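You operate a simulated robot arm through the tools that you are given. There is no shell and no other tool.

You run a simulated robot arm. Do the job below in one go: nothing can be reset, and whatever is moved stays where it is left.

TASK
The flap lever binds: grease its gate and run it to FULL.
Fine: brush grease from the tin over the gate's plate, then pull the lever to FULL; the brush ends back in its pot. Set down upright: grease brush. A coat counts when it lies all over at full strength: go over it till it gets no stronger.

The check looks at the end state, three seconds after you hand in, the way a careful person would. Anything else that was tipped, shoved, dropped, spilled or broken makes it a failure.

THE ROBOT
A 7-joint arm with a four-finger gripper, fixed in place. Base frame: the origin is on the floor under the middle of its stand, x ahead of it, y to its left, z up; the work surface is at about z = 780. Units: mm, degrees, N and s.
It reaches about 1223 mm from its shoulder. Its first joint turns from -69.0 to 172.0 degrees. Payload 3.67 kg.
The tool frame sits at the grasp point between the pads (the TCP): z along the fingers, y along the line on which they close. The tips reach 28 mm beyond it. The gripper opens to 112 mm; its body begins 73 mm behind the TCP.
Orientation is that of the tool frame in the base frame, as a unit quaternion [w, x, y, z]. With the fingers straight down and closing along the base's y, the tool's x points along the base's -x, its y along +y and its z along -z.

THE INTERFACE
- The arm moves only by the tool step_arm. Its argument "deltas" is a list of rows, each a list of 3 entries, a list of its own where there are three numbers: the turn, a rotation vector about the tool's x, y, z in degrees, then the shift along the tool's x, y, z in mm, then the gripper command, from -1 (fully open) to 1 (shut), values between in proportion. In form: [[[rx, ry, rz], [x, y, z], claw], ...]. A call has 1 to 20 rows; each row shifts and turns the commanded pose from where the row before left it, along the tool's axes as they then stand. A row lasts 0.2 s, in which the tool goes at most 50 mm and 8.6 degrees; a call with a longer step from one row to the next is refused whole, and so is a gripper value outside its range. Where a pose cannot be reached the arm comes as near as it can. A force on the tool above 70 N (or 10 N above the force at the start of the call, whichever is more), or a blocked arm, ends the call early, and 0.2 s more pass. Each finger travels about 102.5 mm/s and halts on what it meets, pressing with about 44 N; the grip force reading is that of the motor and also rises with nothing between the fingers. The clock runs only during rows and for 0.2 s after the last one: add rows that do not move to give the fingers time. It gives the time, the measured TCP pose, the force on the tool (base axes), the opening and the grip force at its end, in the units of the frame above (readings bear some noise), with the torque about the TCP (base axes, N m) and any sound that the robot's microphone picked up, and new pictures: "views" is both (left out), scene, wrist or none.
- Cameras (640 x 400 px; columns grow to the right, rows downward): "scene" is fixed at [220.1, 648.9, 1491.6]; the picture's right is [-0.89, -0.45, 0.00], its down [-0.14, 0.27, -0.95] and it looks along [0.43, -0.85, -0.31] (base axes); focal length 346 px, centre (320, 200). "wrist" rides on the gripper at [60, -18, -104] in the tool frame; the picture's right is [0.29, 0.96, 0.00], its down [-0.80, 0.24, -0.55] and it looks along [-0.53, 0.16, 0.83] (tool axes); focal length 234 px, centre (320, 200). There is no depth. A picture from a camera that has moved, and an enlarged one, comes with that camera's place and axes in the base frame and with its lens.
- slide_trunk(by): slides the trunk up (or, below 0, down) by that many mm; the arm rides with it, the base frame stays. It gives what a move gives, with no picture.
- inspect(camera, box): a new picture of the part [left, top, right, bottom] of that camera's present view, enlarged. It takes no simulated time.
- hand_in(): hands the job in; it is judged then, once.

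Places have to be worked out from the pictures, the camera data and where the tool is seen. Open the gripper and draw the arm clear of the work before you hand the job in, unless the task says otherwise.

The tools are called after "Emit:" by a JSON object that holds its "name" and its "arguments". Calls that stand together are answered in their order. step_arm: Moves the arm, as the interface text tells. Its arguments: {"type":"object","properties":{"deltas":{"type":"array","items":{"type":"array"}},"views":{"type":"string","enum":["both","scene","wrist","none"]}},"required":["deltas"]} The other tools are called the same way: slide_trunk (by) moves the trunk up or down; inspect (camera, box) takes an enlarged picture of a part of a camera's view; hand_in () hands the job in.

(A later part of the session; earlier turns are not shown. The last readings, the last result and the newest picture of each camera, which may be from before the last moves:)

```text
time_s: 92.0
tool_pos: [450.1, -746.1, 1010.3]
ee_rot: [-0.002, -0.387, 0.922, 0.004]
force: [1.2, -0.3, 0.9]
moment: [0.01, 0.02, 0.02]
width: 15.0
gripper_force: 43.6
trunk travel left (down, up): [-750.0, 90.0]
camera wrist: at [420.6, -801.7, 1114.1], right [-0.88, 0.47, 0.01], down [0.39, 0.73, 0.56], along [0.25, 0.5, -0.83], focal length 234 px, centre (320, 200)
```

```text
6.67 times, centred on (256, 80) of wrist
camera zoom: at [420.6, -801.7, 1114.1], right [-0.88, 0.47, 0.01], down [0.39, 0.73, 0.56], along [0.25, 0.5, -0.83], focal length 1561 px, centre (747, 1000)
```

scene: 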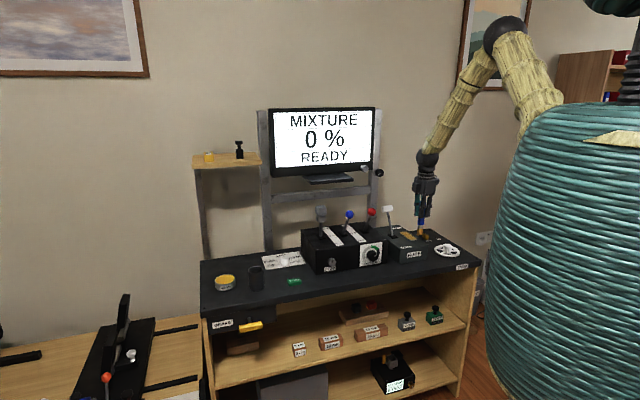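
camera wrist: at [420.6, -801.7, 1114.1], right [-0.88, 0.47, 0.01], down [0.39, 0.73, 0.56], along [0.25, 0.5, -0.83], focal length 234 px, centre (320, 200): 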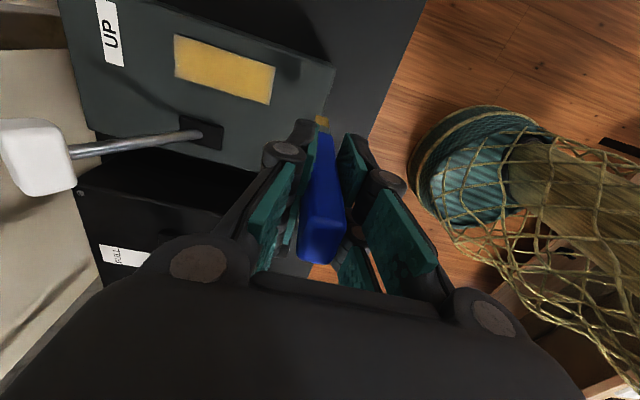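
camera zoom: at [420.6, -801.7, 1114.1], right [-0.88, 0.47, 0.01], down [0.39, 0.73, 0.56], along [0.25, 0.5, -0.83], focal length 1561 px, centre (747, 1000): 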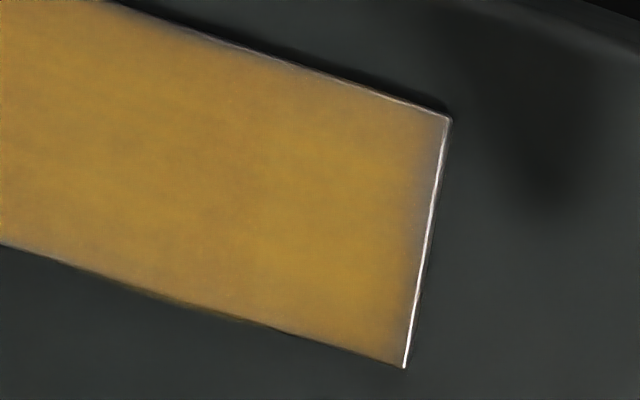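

There's a faint pale sliver at the UP-left corner, so I'll do one last pass concentrating on the UP edge and that corner, then lift to check again.

Emit:
{"name": "step_arm", "arguments": {"deltas": [[[0, 0, 0], [0, -35, 0], 1], [[0, 0, 0], [0, -35, 0], 1], [[0, 0, 0], [0, -35, 0], 1], [[0, 0, 0], [-4, -35, 0], 1], [[0, 0, 0], [0, 0, 25], 1], [[0, 0, 0], [0, 0, 24.5], 1], [[0, 0, 0], [0, -4, 0], 1], [[0, 0, 0], [0, -4, 0], 1], [[0, 0, 0], [7, 0, 0], 1], [[0, 0, 0], [7, 0, 0], 1], [[0, 0, 0], [7, 0, 0], 1], [[0, 0, 0], [7, 0, 0], 1], [[0, 0, 0], [0, 6, 0], 1], [[0, 0, 0], [-7, 0, 0], 1], [[0, 0, 0], [-7, 0, 0], 1], [[0, 0, 0], [-7, 0, 0], 1], [[0, 0, 0], [-7, 0, 0], 1], [[0, 0, 0], [0, -5, 0], 1], [[0, 0, 0], [0, 0, 0], 1]], "views": "both"}}

Emit:
{"name": "inspect", "arguments": {"camera": "scene", "box": [370, 190, 450, 260]}}

```text
time_s: 96.0
tool_pos: [557.3, -845.0, 964.5]
ee_rot: [-0.002, -0.386, 0.923, 0.004]
force: [1.0, -0.7, -0.2]
moment: [0.01, -0.02, -0.04]
width: 14.9
gripper_force: 43.9
trunk travel left (down, up): [-750.0, 90.0]
camera wrist: at [527.4, -899.7, 1068.3], right [-0.88, 0.47, 0.01], down [0.39, 0.73, 0.56], along [0.25, 0.49, -0.83], focal length 234 px, centre (320, 200)
```

scene: 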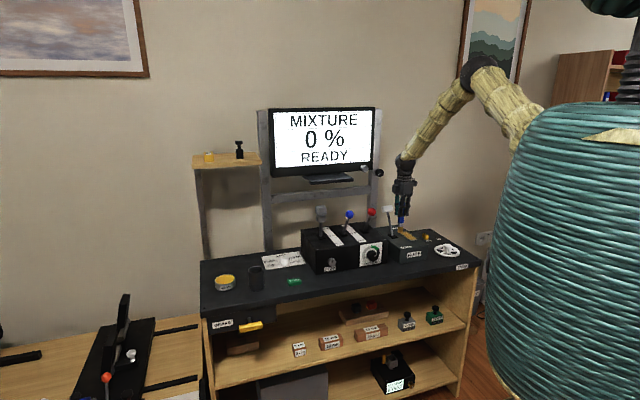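
wrist: 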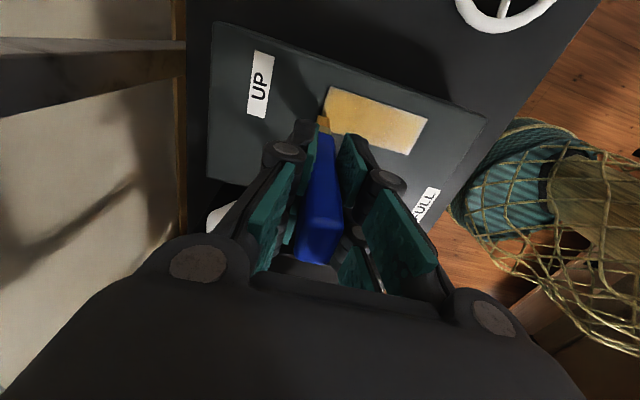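

```text
5.71 times, centred on (410, 225) of scene
camera zoom: at [220.1, 648.9, 1491.6], right [-0.89, -0.45, 0.0], down [-0.14, 0.27, -0.95], along [0.43, -0.85, -0.31], focal length 1976 px, centre (-194, 57)
```

zoom: 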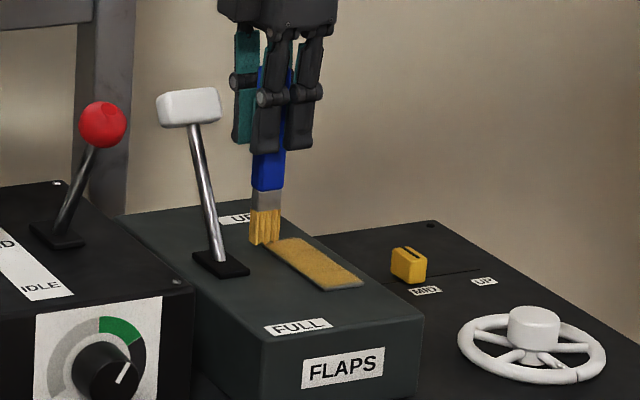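

No contact force at this height (the brush has eased up slightly in the grip), so I'll lower 2 mm and repeat the UP-edge strokes.

Emit:
{"name": "step_arm", "arguments": {"deltas": [[[0, 0, 0], [0, 0, 1], 1], [[0, 0, 0], [0, 0, 1], 1], [[0, 0, 0], [0, 0, 0], 1]], "views": "none"}}

```text
time_s: 96.8
tool_pos: [557.8, -844.3, 962.3]
ee_rot: [-0.002, -0.386, 0.922, 0.003]
force: [1.5, -1.4, 4.1]
moment: [-0.11, 0.01, -0.03]
width: 14.9
gripper_force: 43.9
trunk travel left (down, up): [-750.0, 90.0]
```

Emit:
{"name": "step_arm", "arguments": {"deltas": [[[0, 0, 0], [0, 0, 0.7], 1], [[0, 0, 0], [7.5, 0, 0], 1], [[0, 0, 0], [7.5, 0, 0], 1], [[0, 0, 0], [7.5, 0, 0], 1], [[0, 0, 0], [7.5, 0, 0], 1], [[0, 0, 0], [0, 5, 0], 1], [[0, 0, 0], [-7.5, 0, 0], 1], [[0, 0, 0], [-7.5, 0, 0], 1], [[0, 0, 0], [-7.5, 0, 0], 1], [[0, 0, 0], [-5.5, 0, 0], 1], [[0, 0, 0], [0, 11, 0], 1], [[0, 0, 0], [0, 11, 0], 1], [[0, 0, 0], [0, 11, 0], 1], [[0, 0, 0], [0, 11, 0], 1], [[0, 0, 0], [0, 11, 0], 1], [[0, 0, 0], [0, 11, 0], 1], [[0, 0, 0], [0, 11, 0], 1], [[0, 0, 0], [0, 11, 0], 1], [[0, 0, 0], [0, 3, 0], 1], [[0, 0, 0], [0, 0, 0], 1]], "views": "none"}}

Emit:
{"name": "step_arm", "arguments": {"deltas": [[[0, 0, 0], [6.5, 0, 0], 1], [[0, 0, 0], [6.5, 0, 0], 1], [[0, 0, 0], [6.5, 0, 0], 1], [[0, 0, 0], [6.5, 0, 0], 1], [[0, 0, 0], [0, -11.5, 0], 1], [[0, 0, 0], [0, -11.5, 0], 1], [[0, 0, 0], [0, -11.5, 0], 1], [[0, 0, 0], [0, -11.5, 0], 1], [[0, 0, 0], [0, -11.5, 0], 1], [[0, 0, 0], [0, -11.5, 0], 1], [[0, 0, 0], [0, -11.5, 0], 1], [[0, 0, 0], [0, -10, 0], 1], [[0, 0, 0], [-7, 0, 0], 1], [[0, 0, 0], [-7, 0, 0], 1], [[0, 0, 0], [0, 0, 0], 1]], "views": "none"}}

```text
time_s: 101.0
tool_pos: [486.1, -776.9, 963.3]
ee_rot: [-0.002, -0.386, 0.923, 0.003]
force: [2.7, -2.2, 14.2]
moment: [-0.31, -0.37, 0.0]
width: 14.8
gripper_force: 44.0
trunk travel left (down, up): [-750.0, 90.0]
```

```text
time_s: 104.2
tool_pos: [541.7, -851.8, 962.4]
ee_rot: [-0.001, -0.386, 0.922, 0.003]
force: [-2.6, -3.6, 15.0]
moment: [-0.37, 0.29, -0.01]
width: 15.0
gripper_force: 44.0
trunk travel left (down, up): [-750.0, 90.0]
```

Contact was solid (about 15 N) on that pass. I'll come forward along the centre lane, lift, and view the plate.

Emit:
{"name": "step_arm", "arguments": {"deltas": [[[0, 0, 0], [0, 11, 0], 1], [[0, 0, 0], [0, 11, 0], 1], [[0, 0, 0], [0, 11, 0], 1], [[0, 0, 0], [0, 11, 0], 1], [[0, 0, 0], [0, 11, 0], 1], [[0, 0, 0], [0, 11, 0], 1], [[0, 0, 0], [0, 11, 0], 1], [[0, 0, 0], [0, 9, 0], 1], [[0, 0, 0], [0, 0, -25], 1], [[0, 0, 0], [0, 25, -25], 1], [[0, 0, 0], [0, 28, 0], 1], [[0, 0, 0], [0, 0, 0], 1]], "views": "both"}}

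Emit:
{"name": "inspect", "arguments": {"camera": "wrist", "box": [170, 20, 282, 105]}}

Emit:
{"name": "inspect", "arguments": {"camera": "scene", "box": [400, 222, 430, 246]}}

Emit:
{"name": "inspect", "arguments": {"camera": "wrist", "box": [168, 28, 218, 90]}}

```text
time_s: 106.8
tool_pos: [446.9, -750.4, 1014.3]
ee_rot: [-0.002, -0.385, 0.923, 0.001]
force: [0.2, 0.3, 0.7]
moment: [-0.02, 0.03, -0.03]
width: 15.1
gripper_force: 44.0
trunk travel left (down, up): [-750.0, 90.0]
camera wrist: at [416.9, -804.6, 1118.2], right [-0.88, 0.47, 0.01], down [0.39, 0.74, 0.55], along [0.25, 0.49, -0.83], focal length 234 px, centre (320, 200)
```

scene: 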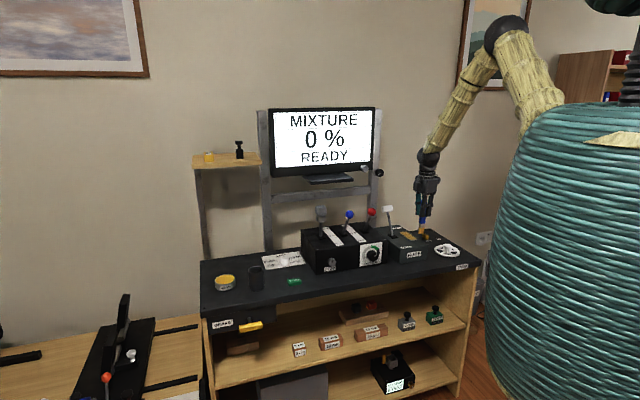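
wrist: 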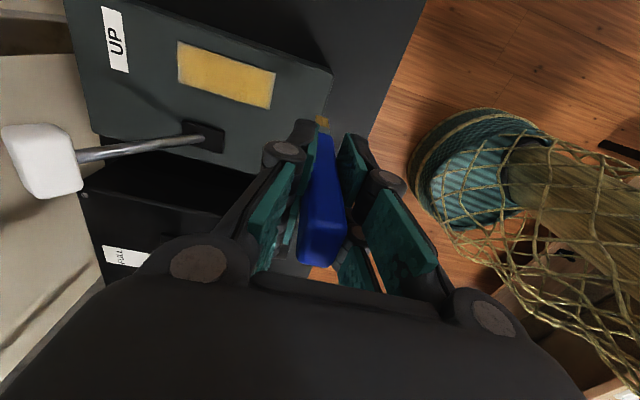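

```text
4.71 times, centred on (226, 62) of wrist
camera zoom: at [416.9, -804.6, 1118.2], right [-0.88, 0.47, 0.01], down [0.39, 0.74, 0.55], along [0.25, 0.49, -0.83], focal length 1102 px, centre (762, 847)
```

zoom: 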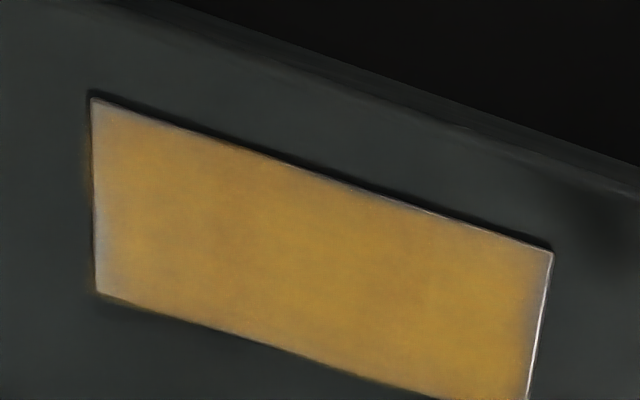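

```text
16.00 times, centred on (415, 234) of scene
camera zoom: at [220.1, 648.9, 1491.6], right [-0.89, -0.45, 0.0], down [-0.14, 0.27, -0.95], along [0.43, -0.85, -0.31], focal length 5531 px, centre (-1200, -344)
```

zoom: 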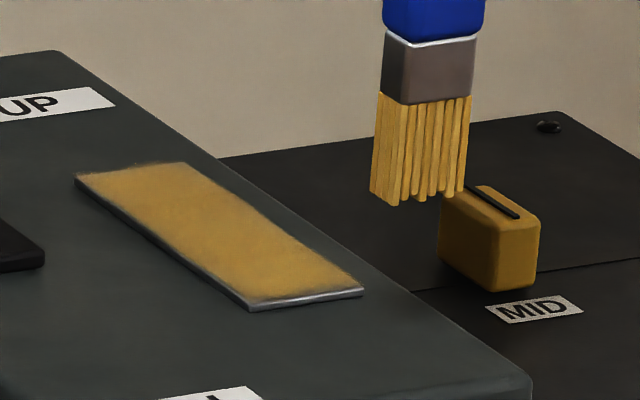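

```text
6.45 times, centred on (193, 59) of wrist
camera zoom: at [416.9, -804.6, 1118.2], right [-0.88, 0.47, 0.01], down [0.39, 0.74, 0.55], along [0.25, 0.49, -0.83], focal length 1511 px, centre (1139, 1110)
```

zoom: 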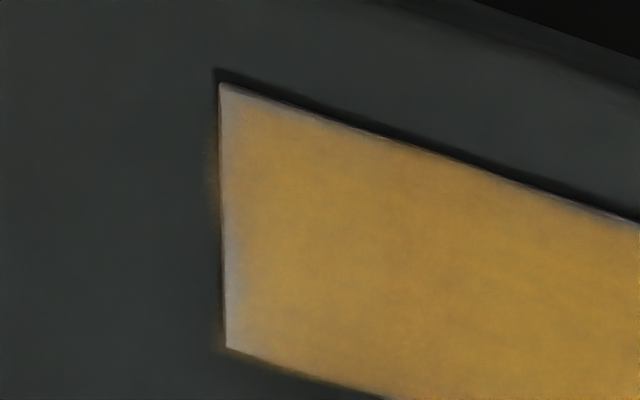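

The coat is unchanged by another full pass, so it's at full strength. Now the brush goes back: I'll lift, back off, and travel along the front to the pot.

Emit:
{"name": "step_arm", "arguments": {"deltas": [[[0, 0, 0], [0, 20, -36], 1], [[0, 0, 0], [0, 20, -36], 1], [[0, 0, 0], [0, 20, -36], 1], [[0, 0, 0], [-46.7, 0, 0], 1], [[0, 0, 0], [-46.7, 0, 0], 1], [[0, 0, 0], [-46.7, 0, 0], 1], [[0, 0, 0], [-46.7, 0, 0], 1], [[0, 0, 0], [-46.7, 0, 0], 1], [[0, 0, 0], [-46.7, 0, 0], 1], [[0, 0, 0], [-46.7, 0, 0], 1], [[0, 0, 0], [-46.7, 0, 0], 1], [[0, 0, 0], [-46.7, 0, 0], 1], [[0, 0, 0], [-46.7, 0, 0], 1], [[0, 0, 0], [-46.7, 0, 0], 1], [[0, 0, 0], [-46.7, 0, 0], 1], [[0, 0, 0], [-46.7, 0, 0], 1], [[0, 0, 0], [-46.7, 0, 0], 1], [[0, 0, 0], [-46.7, 0, 0], 1], [[0, 0, 0], [0, 0, 0], 1]], "views": "both"}}

```text
time_s: 110.8
tool_pos: [894.4, -215.2, 1123.0]
ee_rot: [-0.001, -0.386, 0.922, 0.005]
force: [-0.5, -0.4, -0.9]
moment: [0.04, -0.07, 0.03]
width: 15.1
gripper_force: 44.7
trunk travel left (down, up): [-750.0, 90.0]
camera wrist: at [864.5, -270.2, 1226.6], right [-0.88, 0.47, 0.01], down [0.39, 0.73, 0.56], along [0.26, 0.5, -0.83], focal length 234 px, centre (320, 200)
```

scene: 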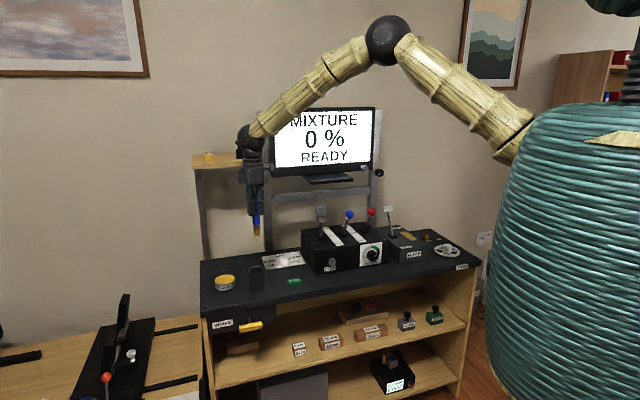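
wrist: 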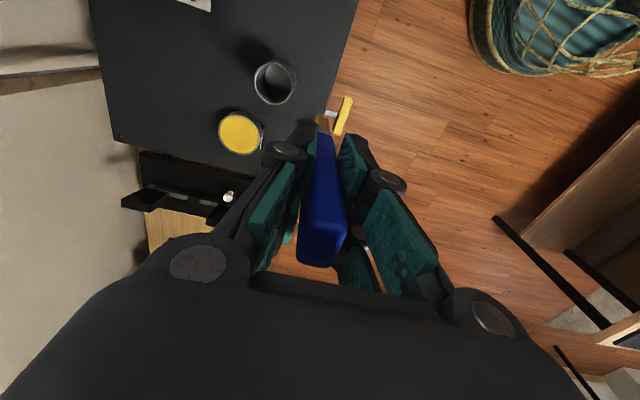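

Now over to above the pot centre at (944.5,-256.7), lowering until the bristles are about 30 mm above the rim, to check alignment.

Emit:
{"name": "step_arm", "arguments": {"deltas": [[[0, 0, 0], [-2.8, -32.4, 0], 1], [[0, 0, 0], [-2.8, -32.4, 0], 1], [[0, 0, 0], [0, 0, 40], 1], [[0, 0, 0], [0, 0, 40], 1], [[0, 0, 0], [0, 0, 40], 1], [[0, 0, 0], [0, 0, 0], 1], [[0, 0, 0], [0, 0, 0], 1]], "views": "both"}}

Emit:
{"name": "inspect", "arguments": {"camera": "scene", "box": [205, 190, 295, 300]}}

Emit:
{"name": "inspect", "arguments": {"camera": "wrist", "box": [230, 50, 430, 280]}}

```text
time_s: 112.4
tool_pos: [946.9, -252.6, 999.1]
ee_rot: [-0.001, -0.386, 0.922, 0.004]
force: [0.4, 0.1, 0.0]
moment: [0.02, 0.02, 0.0]
width: 15.1
gripper_force: 43.8
trunk travel left (down, up): [-750.0, 90.0]
camera wrist: at [916.4, -308.4, 1102.8], right [-0.88, 0.47, 0.01], down [0.39, 0.73, 0.56], along [0.25, 0.49, -0.83], focal length 234 px, centre (320, 200)
```

scene: 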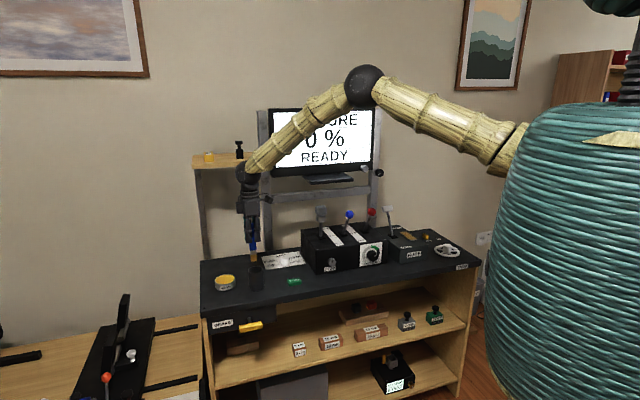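
wrist: 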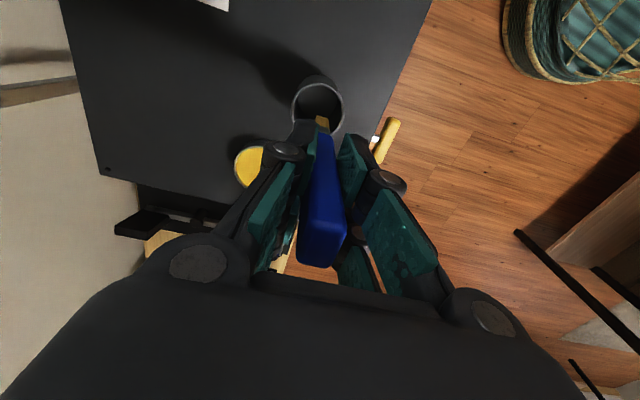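

```text
3.64 times, centred on (250, 245) of scene
camera zoom: at [220.1, 648.9, 1491.6], right [-0.89, -0.45, 0.0], down [-0.14, 0.27, -0.95], along [0.43, -0.85, -0.31], focal length 1257 px, centre (574, 36)
```

zoom: 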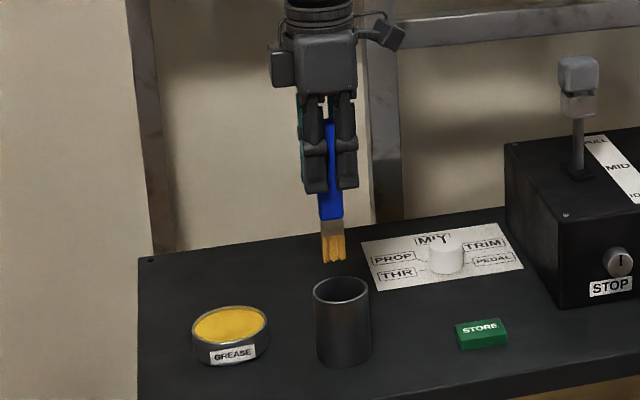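

```text
1.74 times, centred on (330, 165) of wrist
camera zoom: at [916.4, -308.4, 1102.8], right [-0.88, 0.47, 0.01], down [0.39, 0.73, 0.56], along [0.25, 0.49, -0.83], focal length 407 px, centre (303, 261)
```

zoom: 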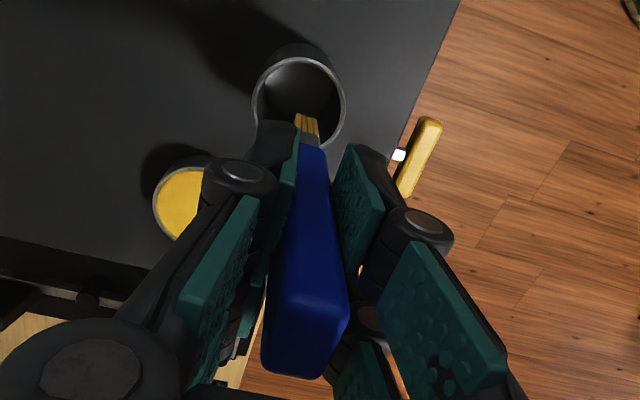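

Comparing both views with where I first grasped it (945,-257), I need about 5 mm to the right and 2 mm in. I'll shift, then lower the brush into the pot to just above the bottom.

Emit:
{"name": "step_arm", "arguments": {"deltas": [[[0, 0, 0], [5, -2, 0], 1], [[0, 0, 0], [0, 0, 15], 1], [[0, 0, 0], [0, 0, 15], 1], [[0, 0, 0], [0, 0, 15], 1], [[0, 0, 0], [0, 0, 15], 1], [[0, 0, 0], [0, 0, 15], 1], [[0, 0, 0], [0, 0, 12], 1], [[0, 0, 0], [0, 0, 8], 1], [[0, 0, 0], [0, 0, 0], 1]], "views": "both"}}

Emit:
{"name": "inspect", "arguments": {"camera": "scene", "box": [205, 190, 295, 300]}}

Emit:
{"name": "inspect", "arguments": {"camera": "wrist", "box": [230, 50, 430, 280]}}

```text
time_s: 114.4
tool_pos: [942.1, -259.1, 903.8]
ee_rot: [-0.002, -0.386, 0.923, 0.004]
force: [0.0, -0.3, 0.0]
moment: [0.04, 0.04, -0.01]
width: 15.0
gripper_force: 43.8
trunk travel left (down, up): [-750.0, 90.0]
camera wrist: at [912.1, -314.7, 1007.7], right [-0.88, 0.47, 0.01], down [0.39, 0.73, 0.56], along [0.25, 0.49, -0.83], focal length 234 px, centre (320, 200)
```

scene: 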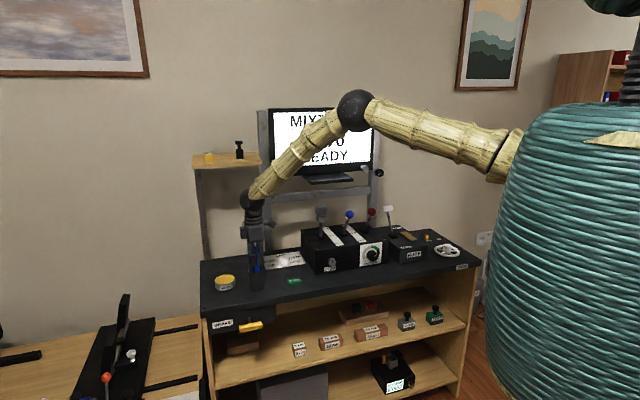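
wrist: 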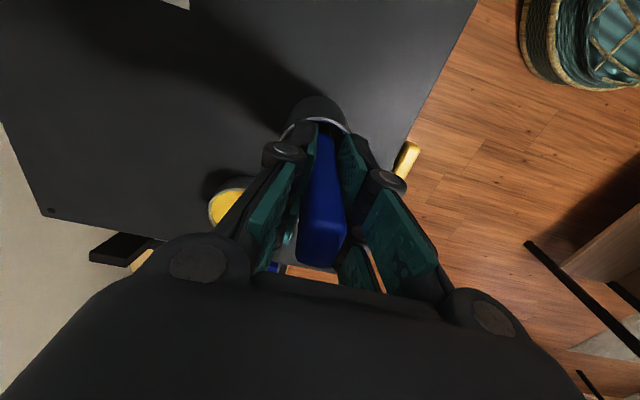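

```text
3.64 times, centred on (250, 245) of scene
camera zoom: at [220.1, 648.9, 1491.6], right [-0.89, -0.45, 0.0], down [-0.14, 0.27, -0.95], along [0.43, -0.85, -0.31], focal length 1257 px, centre (574, 36)
```

zoom: 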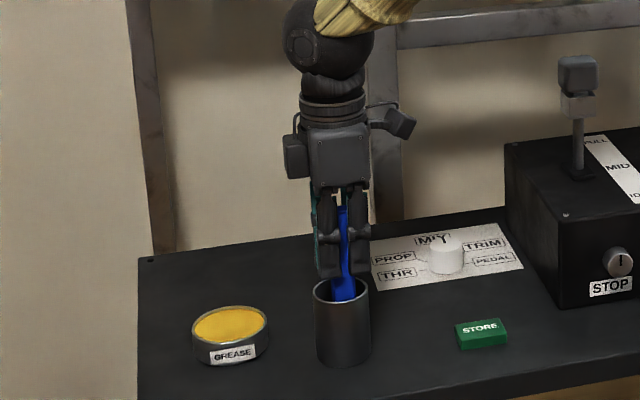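

```text
1.74 times, centred on (330, 165) of wrist
camera zoom: at [912.1, -314.7, 1007.7], right [-0.88, 0.47, 0.01], down [0.39, 0.73, 0.56], along [0.25, 0.49, -0.83], focal length 407 px, centre (303, 261)
```

zoom: 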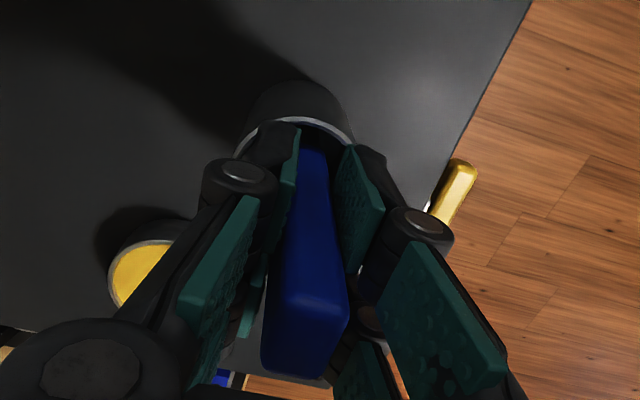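

The brush is inside the pot, near its centre. I'll lower the last millimetres until it rests on the bottom.

Emit:
{"name": "step_arm", "arguments": {"deltas": [[[0, 0, 0], [-1.5, 0, 3], 1], [[0, 0, 0], [0, 0, 2], 1], [[0, 0, 0], [0, 0, 1], 1], [[0, 0, 0], [0, 0, 0], 1]], "views": "none"}}

```text
time_s: 115.4
tool_pos: [942.0, -257.0, 899.5]
ee_rot: [-0.002, -0.386, 0.922, 0.004]
force: [0.3, 0.7, -0.9]
moment: [0.0, -0.01, 0.03]
width: 14.7
gripper_force: 44.4
trunk travel left (down, up): [-750.0, 90.0]
```

Emit:
{"name": "step_arm", "arguments": {"deltas": [[[0, 0, 0], [0, 0, 1], 1], [[0, 0, 0], [0, 0, 1], 1], [[0, 0, 0], [0, 0, 0], 1]], "views": "none"}}

```text
time_s: 116.2
tool_pos: [942.6, -258.0, 896.7]
ee_rot: [-0.002, -0.385, 0.923, 0.004]
force: [0.7, 0.4, -0.8]
moment: [-0.02, 0.0, -0.01]
width: 14.7
gripper_force: 43.9
trunk travel left (down, up): [-750.0, 90.0]
```

Still no contact; one more millimetre at a time.

Emit:
{"name": "step_arm", "arguments": {"deltas": [[[0, 0, 0], [0, 0, 1], 1], [[0, 0, 0], [0, 0, 1], 1], [[0, 0, 0], [0, 0, 0], 1]], "views": "none"}}

```text
time_s: 117.0
tool_pos: [941.8, -258.1, 894.3]
ee_rot: [-0.003, -0.386, 0.922, 0.003]
force: [0.7, 0.9, 0.0]
moment: [-0.03, 0.03, 0.0]
width: 15.1
gripper_force: 44.1
trunk travel left (down, up): [-750.0, 90.0]
```

Emit:
{"name": "step_arm", "arguments": {"deltas": [[[0, 0, 0], [0, 0, 1], 1], [[0, 0, 0], [0, 0, 1], 1], [[0, 0, 0], [0, 0, 0], 1]], "views": "both"}}

Emit:
{"name": "inspect", "arguments": {"camera": "scene", "box": [220, 210, 290, 300]}}

```text
time_s: 117.8
tool_pos: [942.8, -256.8, 892.8]
ee_rot: [-0.001, -0.386, 0.923, 0.004]
force: [-0.8, -0.3, 3.7]
moment: [0.04, 0.0, -0.01]
width: 15.0
gripper_force: 44.4
trunk travel left (down, up): [-750.0, 90.0]
camera wrist: at [912.5, -313.1, 996.7], right [-0.88, 0.47, 0.01], down [0.39, 0.73, 0.56], along [0.25, 0.49, -0.83], focal length 234 px, centre (320, 200)
```

scene: 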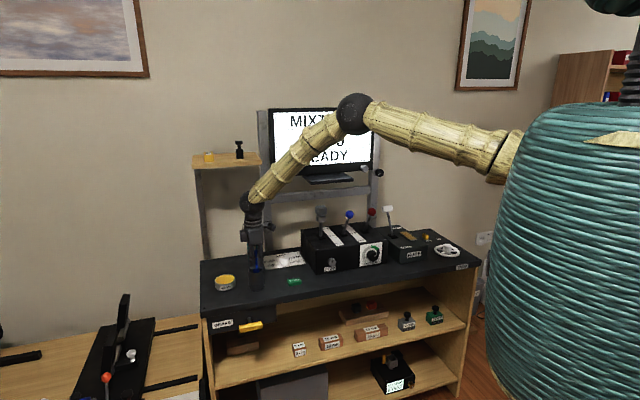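
wrist: 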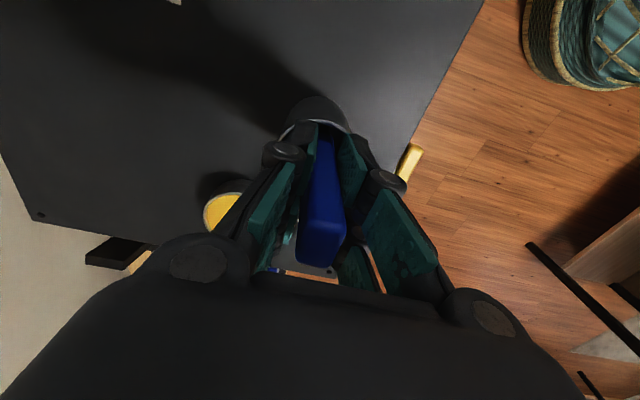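

```text
4.44 times, centred on (255, 255) of scene
camera zoom: at [220.1, 648.9, 1491.6], right [-0.89, -0.45, 0.0], down [-0.14, 0.27, -0.95], along [0.43, -0.85, -0.31], focal length 1536 px, centre (609, -44)
```

zoom: 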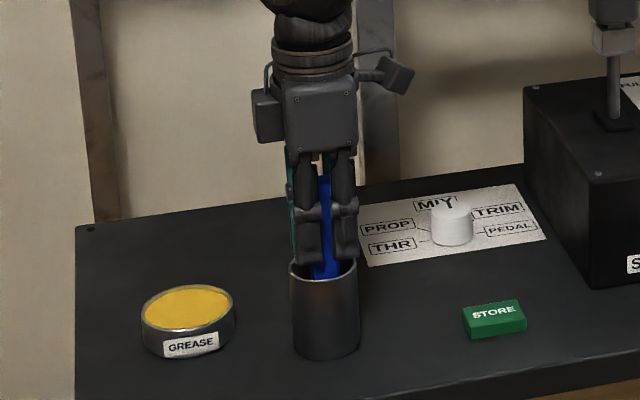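

The brush rests on the pot floor (4 N). I'll open the fingers slowly so it stays standing.

Emit:
{"name": "step_arm", "arguments": {"deltas": [[[0, 0, 0], [0, 0, 0], 0.72], [[0, 0, 0], [0, 0, 0], 0.68], [[0, 0, 0], [0, 0, 0], 0.64], [[0, 0, 0], [0, 0, 0], 0.58], [[0, 0, 0], [0, 0, 0], 0.5], [[0, 0, 0], [0, 0, 0], 0.4], [[0, 0, 0], [0, 0, 0], 0.3], [[0, 0, 0], [0, 0, 0], 0.2], [[0, 0, 0], [0, 0, 0], 0.2]], "views": "both"}}

Emit:
{"name": "inspect", "arguments": {"camera": "scene", "box": [220, 210, 290, 300]}}

Emit:
{"name": "inspect", "arguments": {"camera": "wrist", "box": [200, 60, 440, 280]}}

```text
time_s: 119.8
tool_pos: [941.8, -257.1, 893.5]
ee_rot: [-0.001, -0.386, 0.923, 0.004]
force: [0.9, 0.2, -0.4]
moment: [0.04, 0.02, -0.02]
width: 45.0
gripper_force: 0.0
trunk travel left (down, up): [-750.0, 90.0]
camera wrist: at [912.6, -313.3, 996.1], right [-0.88, 0.47, 0.01], down [0.39, 0.73, 0.56], along [0.25, 0.49, -0.83], focal length 234 px, centre (320, 200)
```

scene: 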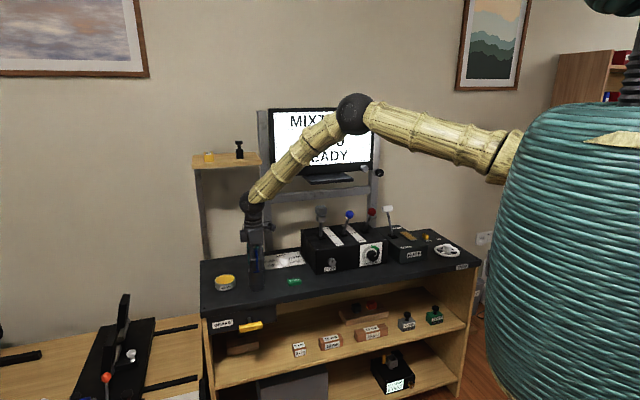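
wrist: 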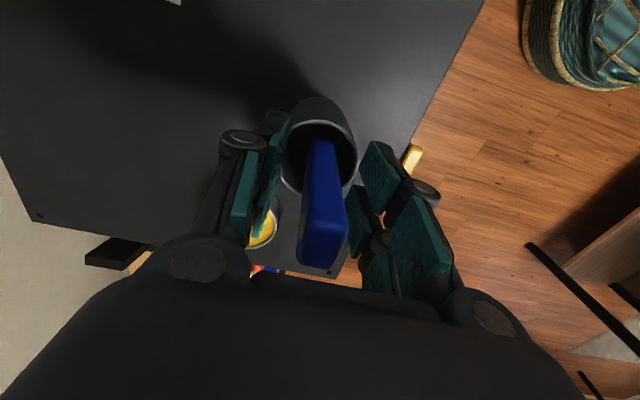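

```text
4.44 times, centred on (255, 255) of scene
camera zoom: at [220.1, 648.9, 1491.6], right [-0.89, -0.45, 0.0], down [-0.14, 0.27, -0.95], along [0.43, -0.85, -0.31], focal length 1536 px, centre (609, -44)
```

zoom: 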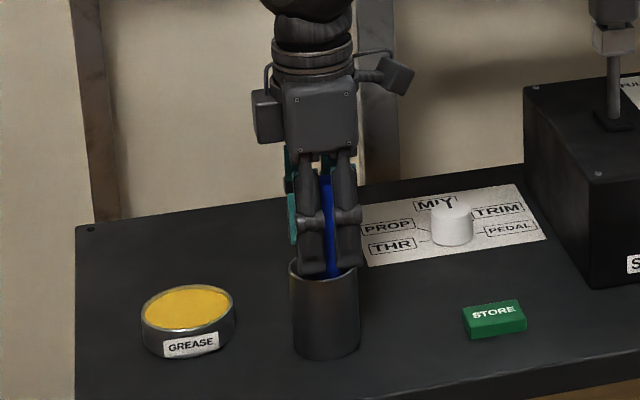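

```text
1.82 times, centred on (320, 170) of wrist
camera zoom: at [912.6, -313.3, 996.1], right [-0.88, 0.47, 0.01], down [0.39, 0.73, 0.56], along [0.25, 0.49, -0.83], focal length 426 px, centre (320, 254)
```

zoom: 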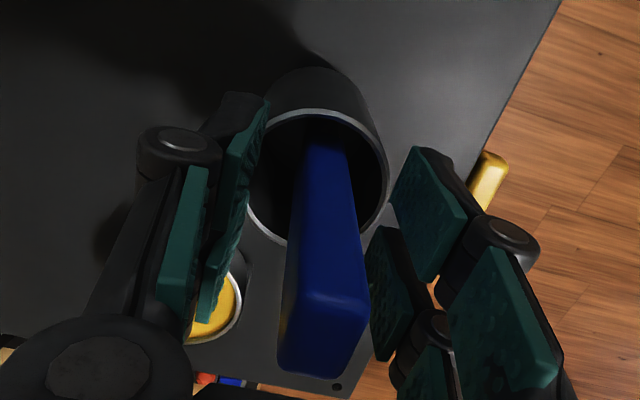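

The brush stands upright, free of the fingers. I'll open further and rise straight up.

Emit:
{"name": "step_arm", "arguments": {"deltas": [[[0, 0, 0], [0, 0, 0], -0.1], [[0, 0, 0], [0, 0, 0], -0.3], [[0, 0, 0], [0, 0, -15], -0.4], [[0, 0, 0], [0, 0, -25], -0.4], [[0, 0, 0], [0, 0, -40], -0.4], [[0, 0, 0], [0, 0, -40], -0.4], [[0, 0, 0], [0, 0, -40], -0.4], [[0, 0, 0], [0, 0, -40], -0.4], [[0, 0, 0], [0, 0, 0], -0.4]], "views": "both"}}

Emit:
{"name": "inspect", "arguments": {"camera": "scene", "box": [205, 235, 295, 300]}}

Emit:
{"name": "inspect", "arguments": {"camera": "wrist", "box": [250, 60, 400, 180]}}

```text
time_s: 121.8
tool_pos: [943.1, -259.4, 1093.8]
ee_rot: [-0.002, -0.386, 0.922, 0.004]
force: [-0.4, 0.3, 0.4]
moment: [0.02, 0.04, 0.01]
width: 78.5
gripper_force: 0.1
trunk travel left (down, up): [-750.0, 90.0]
camera wrist: at [914.5, -314.8, 1197.7], right [-0.88, 0.47, 0.01], down [0.39, 0.73, 0.56], along [0.25, 0.49, -0.83], focal length 234 px, centre (320, 200)
```

scene: 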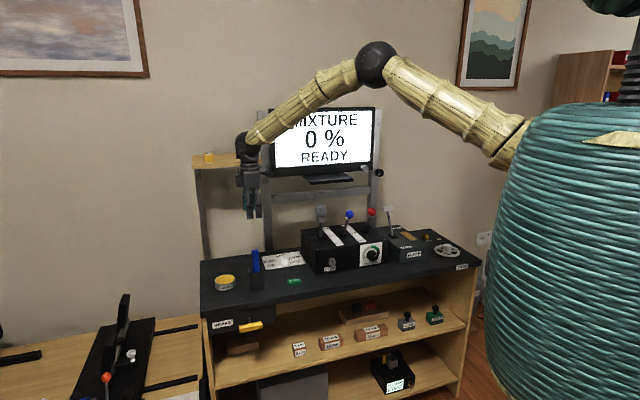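
wrist: 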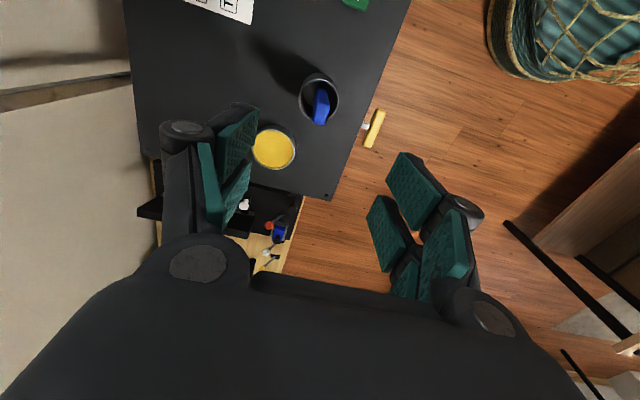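

```text
6.15 times, centred on (250, 268) of scene
camera zoom: at [220.1, 648.9, 1491.6], right [-0.89, -0.45, 0.0], down [-0.14, 0.27, -0.95], along [0.43, -0.85, -0.31], focal length 2127 px, centre (751, -215)
```

zoom: 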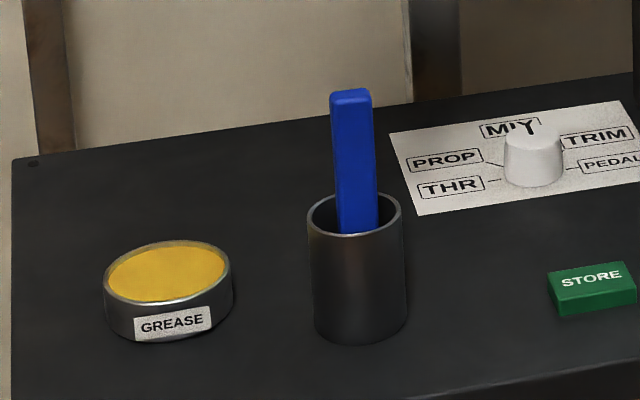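

```text
3.33 times, centred on (325, 120) of wrist
camera zoom: at [914.5, -314.8, 1197.7], right [-0.88, 0.47, 0.01], down [0.39, 0.73, 0.56], along [0.25, 0.49, -0.83], focal length 781 px, centre (303, 467)
```

zoom: 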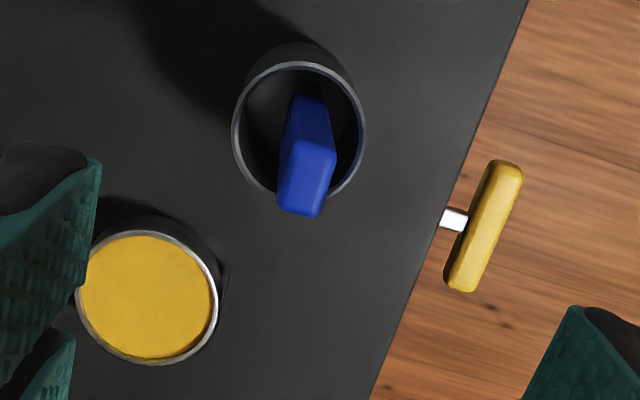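

The brush stands upright in the pot and the tin and pot haven't moved. Now for the lever: I'll retreat along the front to l≈−150 and rotate the gripper 90°, so the fingers will close on the lever's T-handle along its pivot axis and the handle can turn between the pads.

Emit:
{"name": "step_arm", "arguments": {"deltas": [[[0, 0, 0], [0, 28, -18], -0.4], [[0, 0, 0], [0, 28, -18], -0.6], [[0, 0, 0], [45.3, 0, 0], -0.8], [[0, 0, 0], [45.3, 0, 0], -1], [[0, 0, 0], [45.3, 0, 0], -1], [[0, 0, 0], [45.3, 0, 0], -1], [[0, 0, 0], [45.3, 0, 0], -1], [[0, 0, 0], [45.3, 0, 0], -1], [[0, 0, 0], [45.3, 0, 0], -1], [[0, 0, 0], [45.3, 0, 0], -1], [[0, 0, 0], [45.3, 0, 0], -1], [[0, 0, 0], [45.3, 0, 0], -1], [[0, 0, 0], [45.3, 0, 0], -1], [[0, 0, 0], [45.3, 0, 0], -1], [[0, 0, 0], [45.3, 0, 0], -1], [[0, 0, 0], [45.3, 0, 0], -1], [[0, 0, 0], [0, 0, 0], -1]], "views": "none"}}

Emit:
{"name": "step_arm", "arguments": {"deltas": [[[0, 0, 7.53], [0, 0, 0], -1], [[0, 0, 7.53], [0, 0, 0], -1], [[0, 0, 7.53], [0, 0, 0], -1], [[0, 0, 7.53], [0, 0, 0], -1], [[0, 0, 7.53], [0, 0, 0], -1], [[0, 0, 7.53], [0, 0, 0], -1], [[0, 0, 7.53], [0, 0, 0], -1], [[0, 0, 7.53], [0, 0, 0], -1], [[0, 0, 7.53], [0, 0, 0], -1], [[0, 0, 7.53], [0, 0, 0], -1], [[0, 0, 7.53], [0, 0, 0], -1], [[0, 0, 7.53], [0, 0, 0], -1], [[0, 0, 0], [0, 0, 0], -1]], "views": "both"}}

Emit:
{"name": "inspect", "arguments": {"camera": "wrist", "box": [160, 60, 420, 300]}}

Emit:
{"name": "inspect", "arguments": {"camera": "scene", "box": [350, 190, 450, 265]}}

```text
time_s: 125.4
tool_pos: [457.2, -670.8, 1129.3]
ee_rot: [-0.002, -0.386, 0.922, 0.004]
force: [0.1, -0.4, 0.3]
moment: [-0.04, 0.02, -0.01]
width: 111.8
gripper_force: 0.0
trunk travel left (down, up): [-750.0, 90.0]
```

```text
time_s: 128.2
tool_pos: [457.4, -671.9, 1129.2]
ee_rot: [-0.004, 0.383, 0.924, 0.002]
force: [-0.2, 0.4, 0.3]
moment: [-0.02, -0.04, -0.01]
width: 111.9
gripper_force: 0.0
trunk travel left (down, up): [-750.0, 90.0]
camera wrist: at [402.8, -642.6, 1233.5], right [0.47, 0.88, 0.0], down [0.74, -0.4, 0.55], along [0.48, -0.26, -0.84], focal length 234 px, centre (320, 200)
```

scene: 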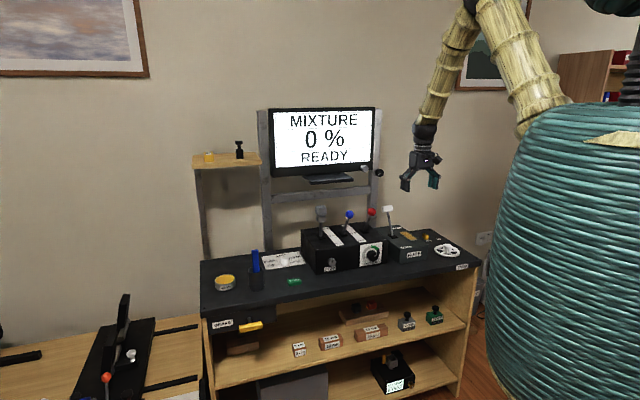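
wrist: 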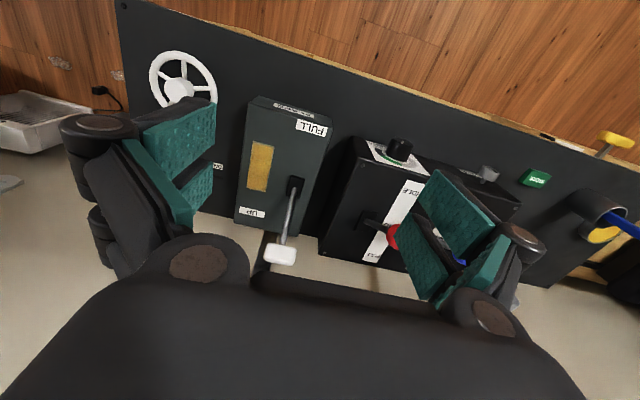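

```text
1.67 times, centred on (290, 180) of wrist
camera zoom: at [402.8, -642.6, 1233.5], right [0.47, 0.88, 0.0], down [0.74, -0.4, 0.55], along [0.48, -0.26, -0.84], focal length 390 px, centre (370, 233)
```

zoom: 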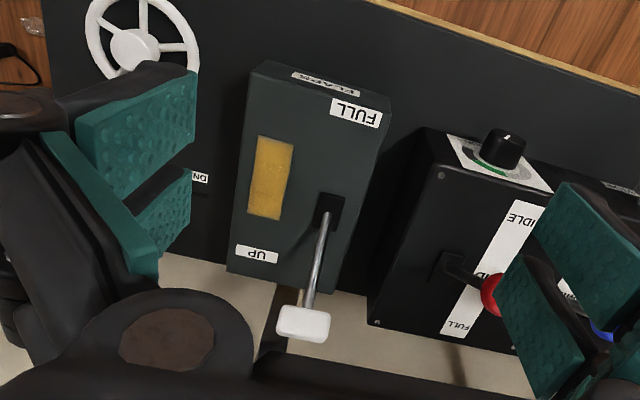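

```text
5.33 times, centred on (400, 228) of scene
camera zoom: at [220.1, 648.9, 1491.6], right [-0.89, -0.45, 0.0], down [-0.14, 0.27, -0.95], along [0.43, -0.85, -0.31], focal length 1844 px, centre (-107, 53)
```

zoom: 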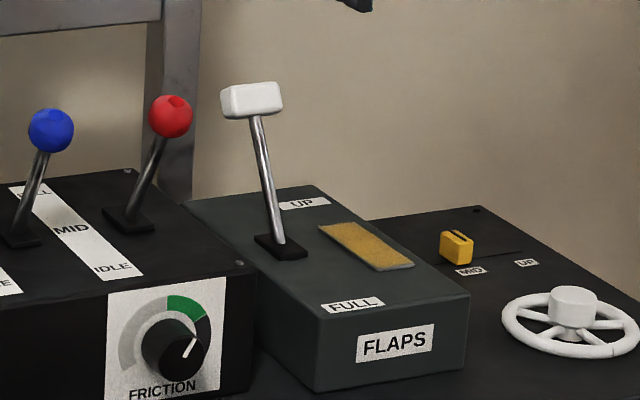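

The lever knob triangulates to about (626,-839,956), and the gripper is laterally aligned with it. I'll move forward above it at this height, then check before descending.

Emit:
{"name": "step_arm", "arguments": {"deltas": [[[0, 0, 0], [-39.6, 0, 0], -1], [[0, 0, 0], [-39.6, 0, 0], -1], [[0, 0, 0], [-39.6, 0, 0], -1], [[0, 0, 0], [-39.6, 0, 0], -1], [[0, 0, 0], [-39.6, 0, 0], -1], [[0, 0, 0], [-39.5, 1, 0], -1], [[0, 0, 0], [0, 0, 30], -1], [[0, 0, 0], [0, 0, 20], -1], [[0, 0, 0], [0, 0, 0], -1]], "views": "both"}}

Emit:
{"name": "inspect", "arguments": {"camera": "wrist", "box": [180, 40, 480, 280]}}

Emit:
{"name": "inspect", "arguments": {"camera": "scene", "box": [340, 130, 450, 260]}}

```text
time_s: 130.2
tool_pos: [629.0, -838.1, 1075.6]
ee_rot: [-0.004, 0.383, 0.924, 0.001]
force: [0.6, 0.0, -0.3]
moment: [-0.01, 0.0, -0.05]
width: 112.2
gripper_force: 0.1
trunk travel left (down, up): [-750.0, 90.0]
camera wrist: at [573.4, -807.5, 1179.6], right [0.47, 0.88, 0.0], down [0.74, -0.4, 0.55], along [0.48, -0.26, -0.84], focal length 234 px, centre (320, 200)
```

scene: 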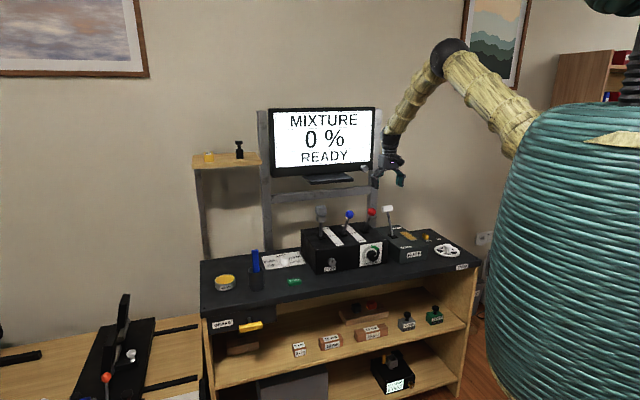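
wrist: 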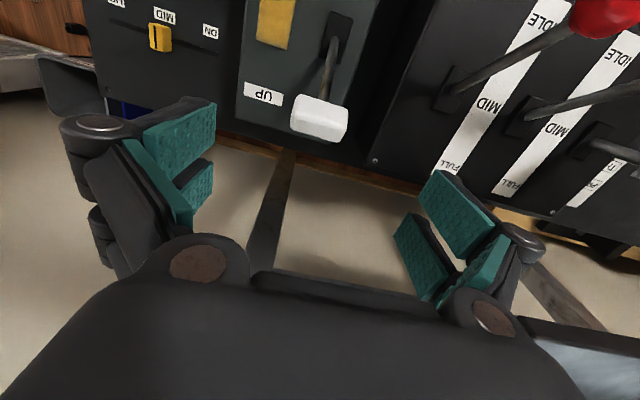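

```text
1.67 times, centred on (330, 160) of wrist
camera zoom: at [573.4, -807.5, 1179.6], right [0.47, 0.88, 0.0], down [0.74, -0.4, 0.55], along [0.48, -0.26, -0.84], focal length 390 px, centre (303, 267)
```

zoom: 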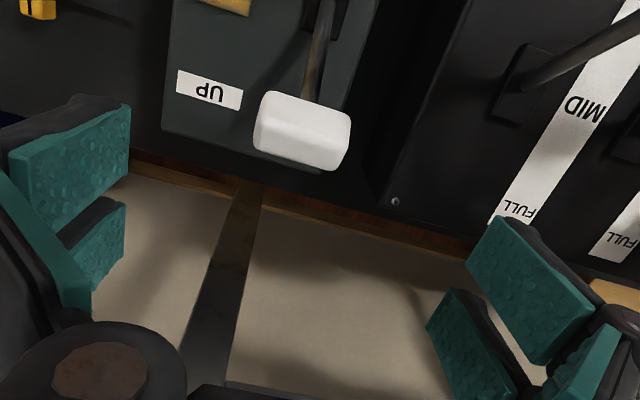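

```text
3.08 times, centred on (395, 195) of scene
camera zoom: at [220.1, 648.9, 1491.6], right [-0.89, -0.45, 0.0], down [-0.14, 0.27, -0.95], along [0.43, -0.85, -0.31], focal length 1064 px, centre (89, 215)
```

zoom: 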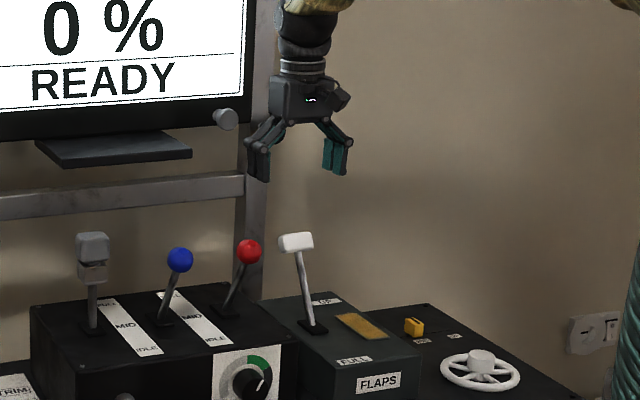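

The gripper is straight above the knob laterally; the knob sits about 4 mm toward the front of the tool axis. I'll shift 4 mm and descend around it with the fingers open.

Emit:
{"name": "step_arm", "arguments": {"deltas": [[[0, 0, 0], [4, 0, 0], -1], [[0, 0, 0], [0, 0, 35], -1], [[0, 0, 0], [0, 0, 35], -1], [[0, 0, 0], [0, 0, 30], -1], [[0, 0, 0], [0, 0, 17], -1], [[0, 0, 0], [0, 0, 0], -1]], "views": "both"}}

Emit:
{"name": "inspect", "arguments": {"camera": "wrist", "box": [180, 80, 480, 300]}}

Emit:
{"name": "inspect", "arguments": {"camera": "scene", "box": [340, 160, 450, 265]}}

```text
time_s: 131.6
tool_pos: [624.3, -835.5, 959.6]
ee_rot: [-0.004, 0.383, 0.924, 0.001]
force: [0.1, -0.9, 0.2]
moment: [0.02, 0.0, 0.02]
width: 111.9
gripper_force: 0.0
trunk travel left (down, up): [-750.0, 90.0]
camera wrist: at [568.1, -804.9, 1064.1], right [0.47, 0.88, 0.0], down [0.74, -0.4, 0.55], along [0.48, -0.26, -0.84], focal length 234 px, centre (320, 200)
```

scene: 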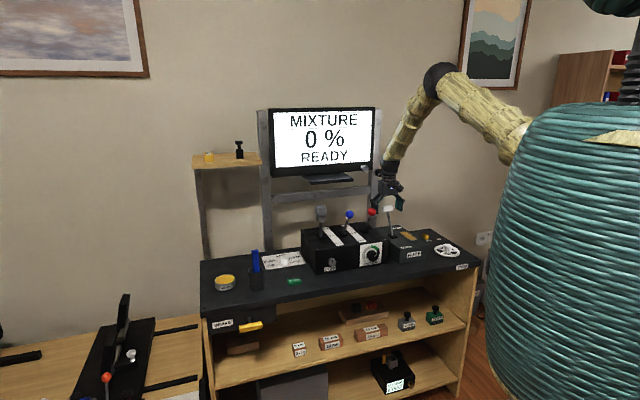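
wrist: 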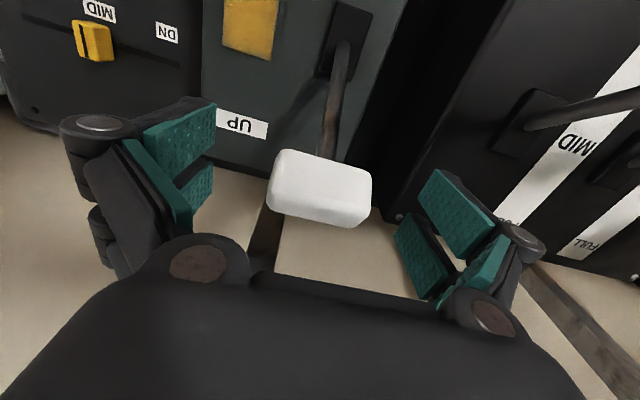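

```text
1.82 times, centred on (330, 190) of wrist
camera zoom: at [568.1, -804.9, 1064.1], right [0.47, 0.88, 0.0], down [0.74, -0.4, 0.55], along [0.48, -0.26, -0.84], focal length 426 px, centre (302, 218)
```

zoom: 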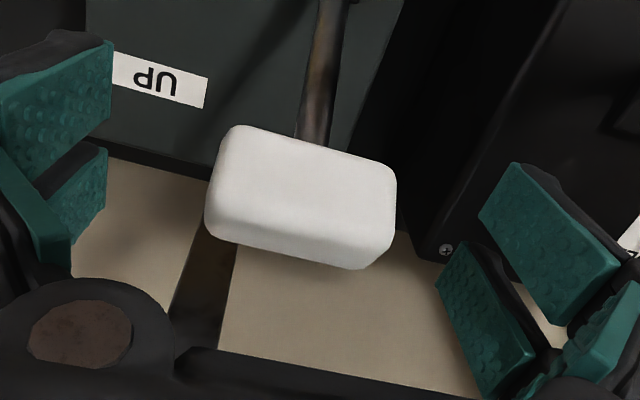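

```text
3.81 times, centred on (395, 212) of scene
camera zoom: at [220.1, 648.9, 1491.6], right [-0.89, -0.45, 0.0], down [-0.14, 0.27, -0.95], along [0.43, -0.85, -0.31], focal length 1317 px, centre (34, 152)
```

zoom: 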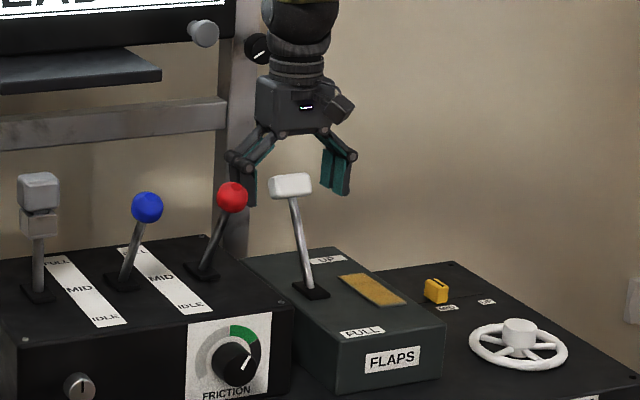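

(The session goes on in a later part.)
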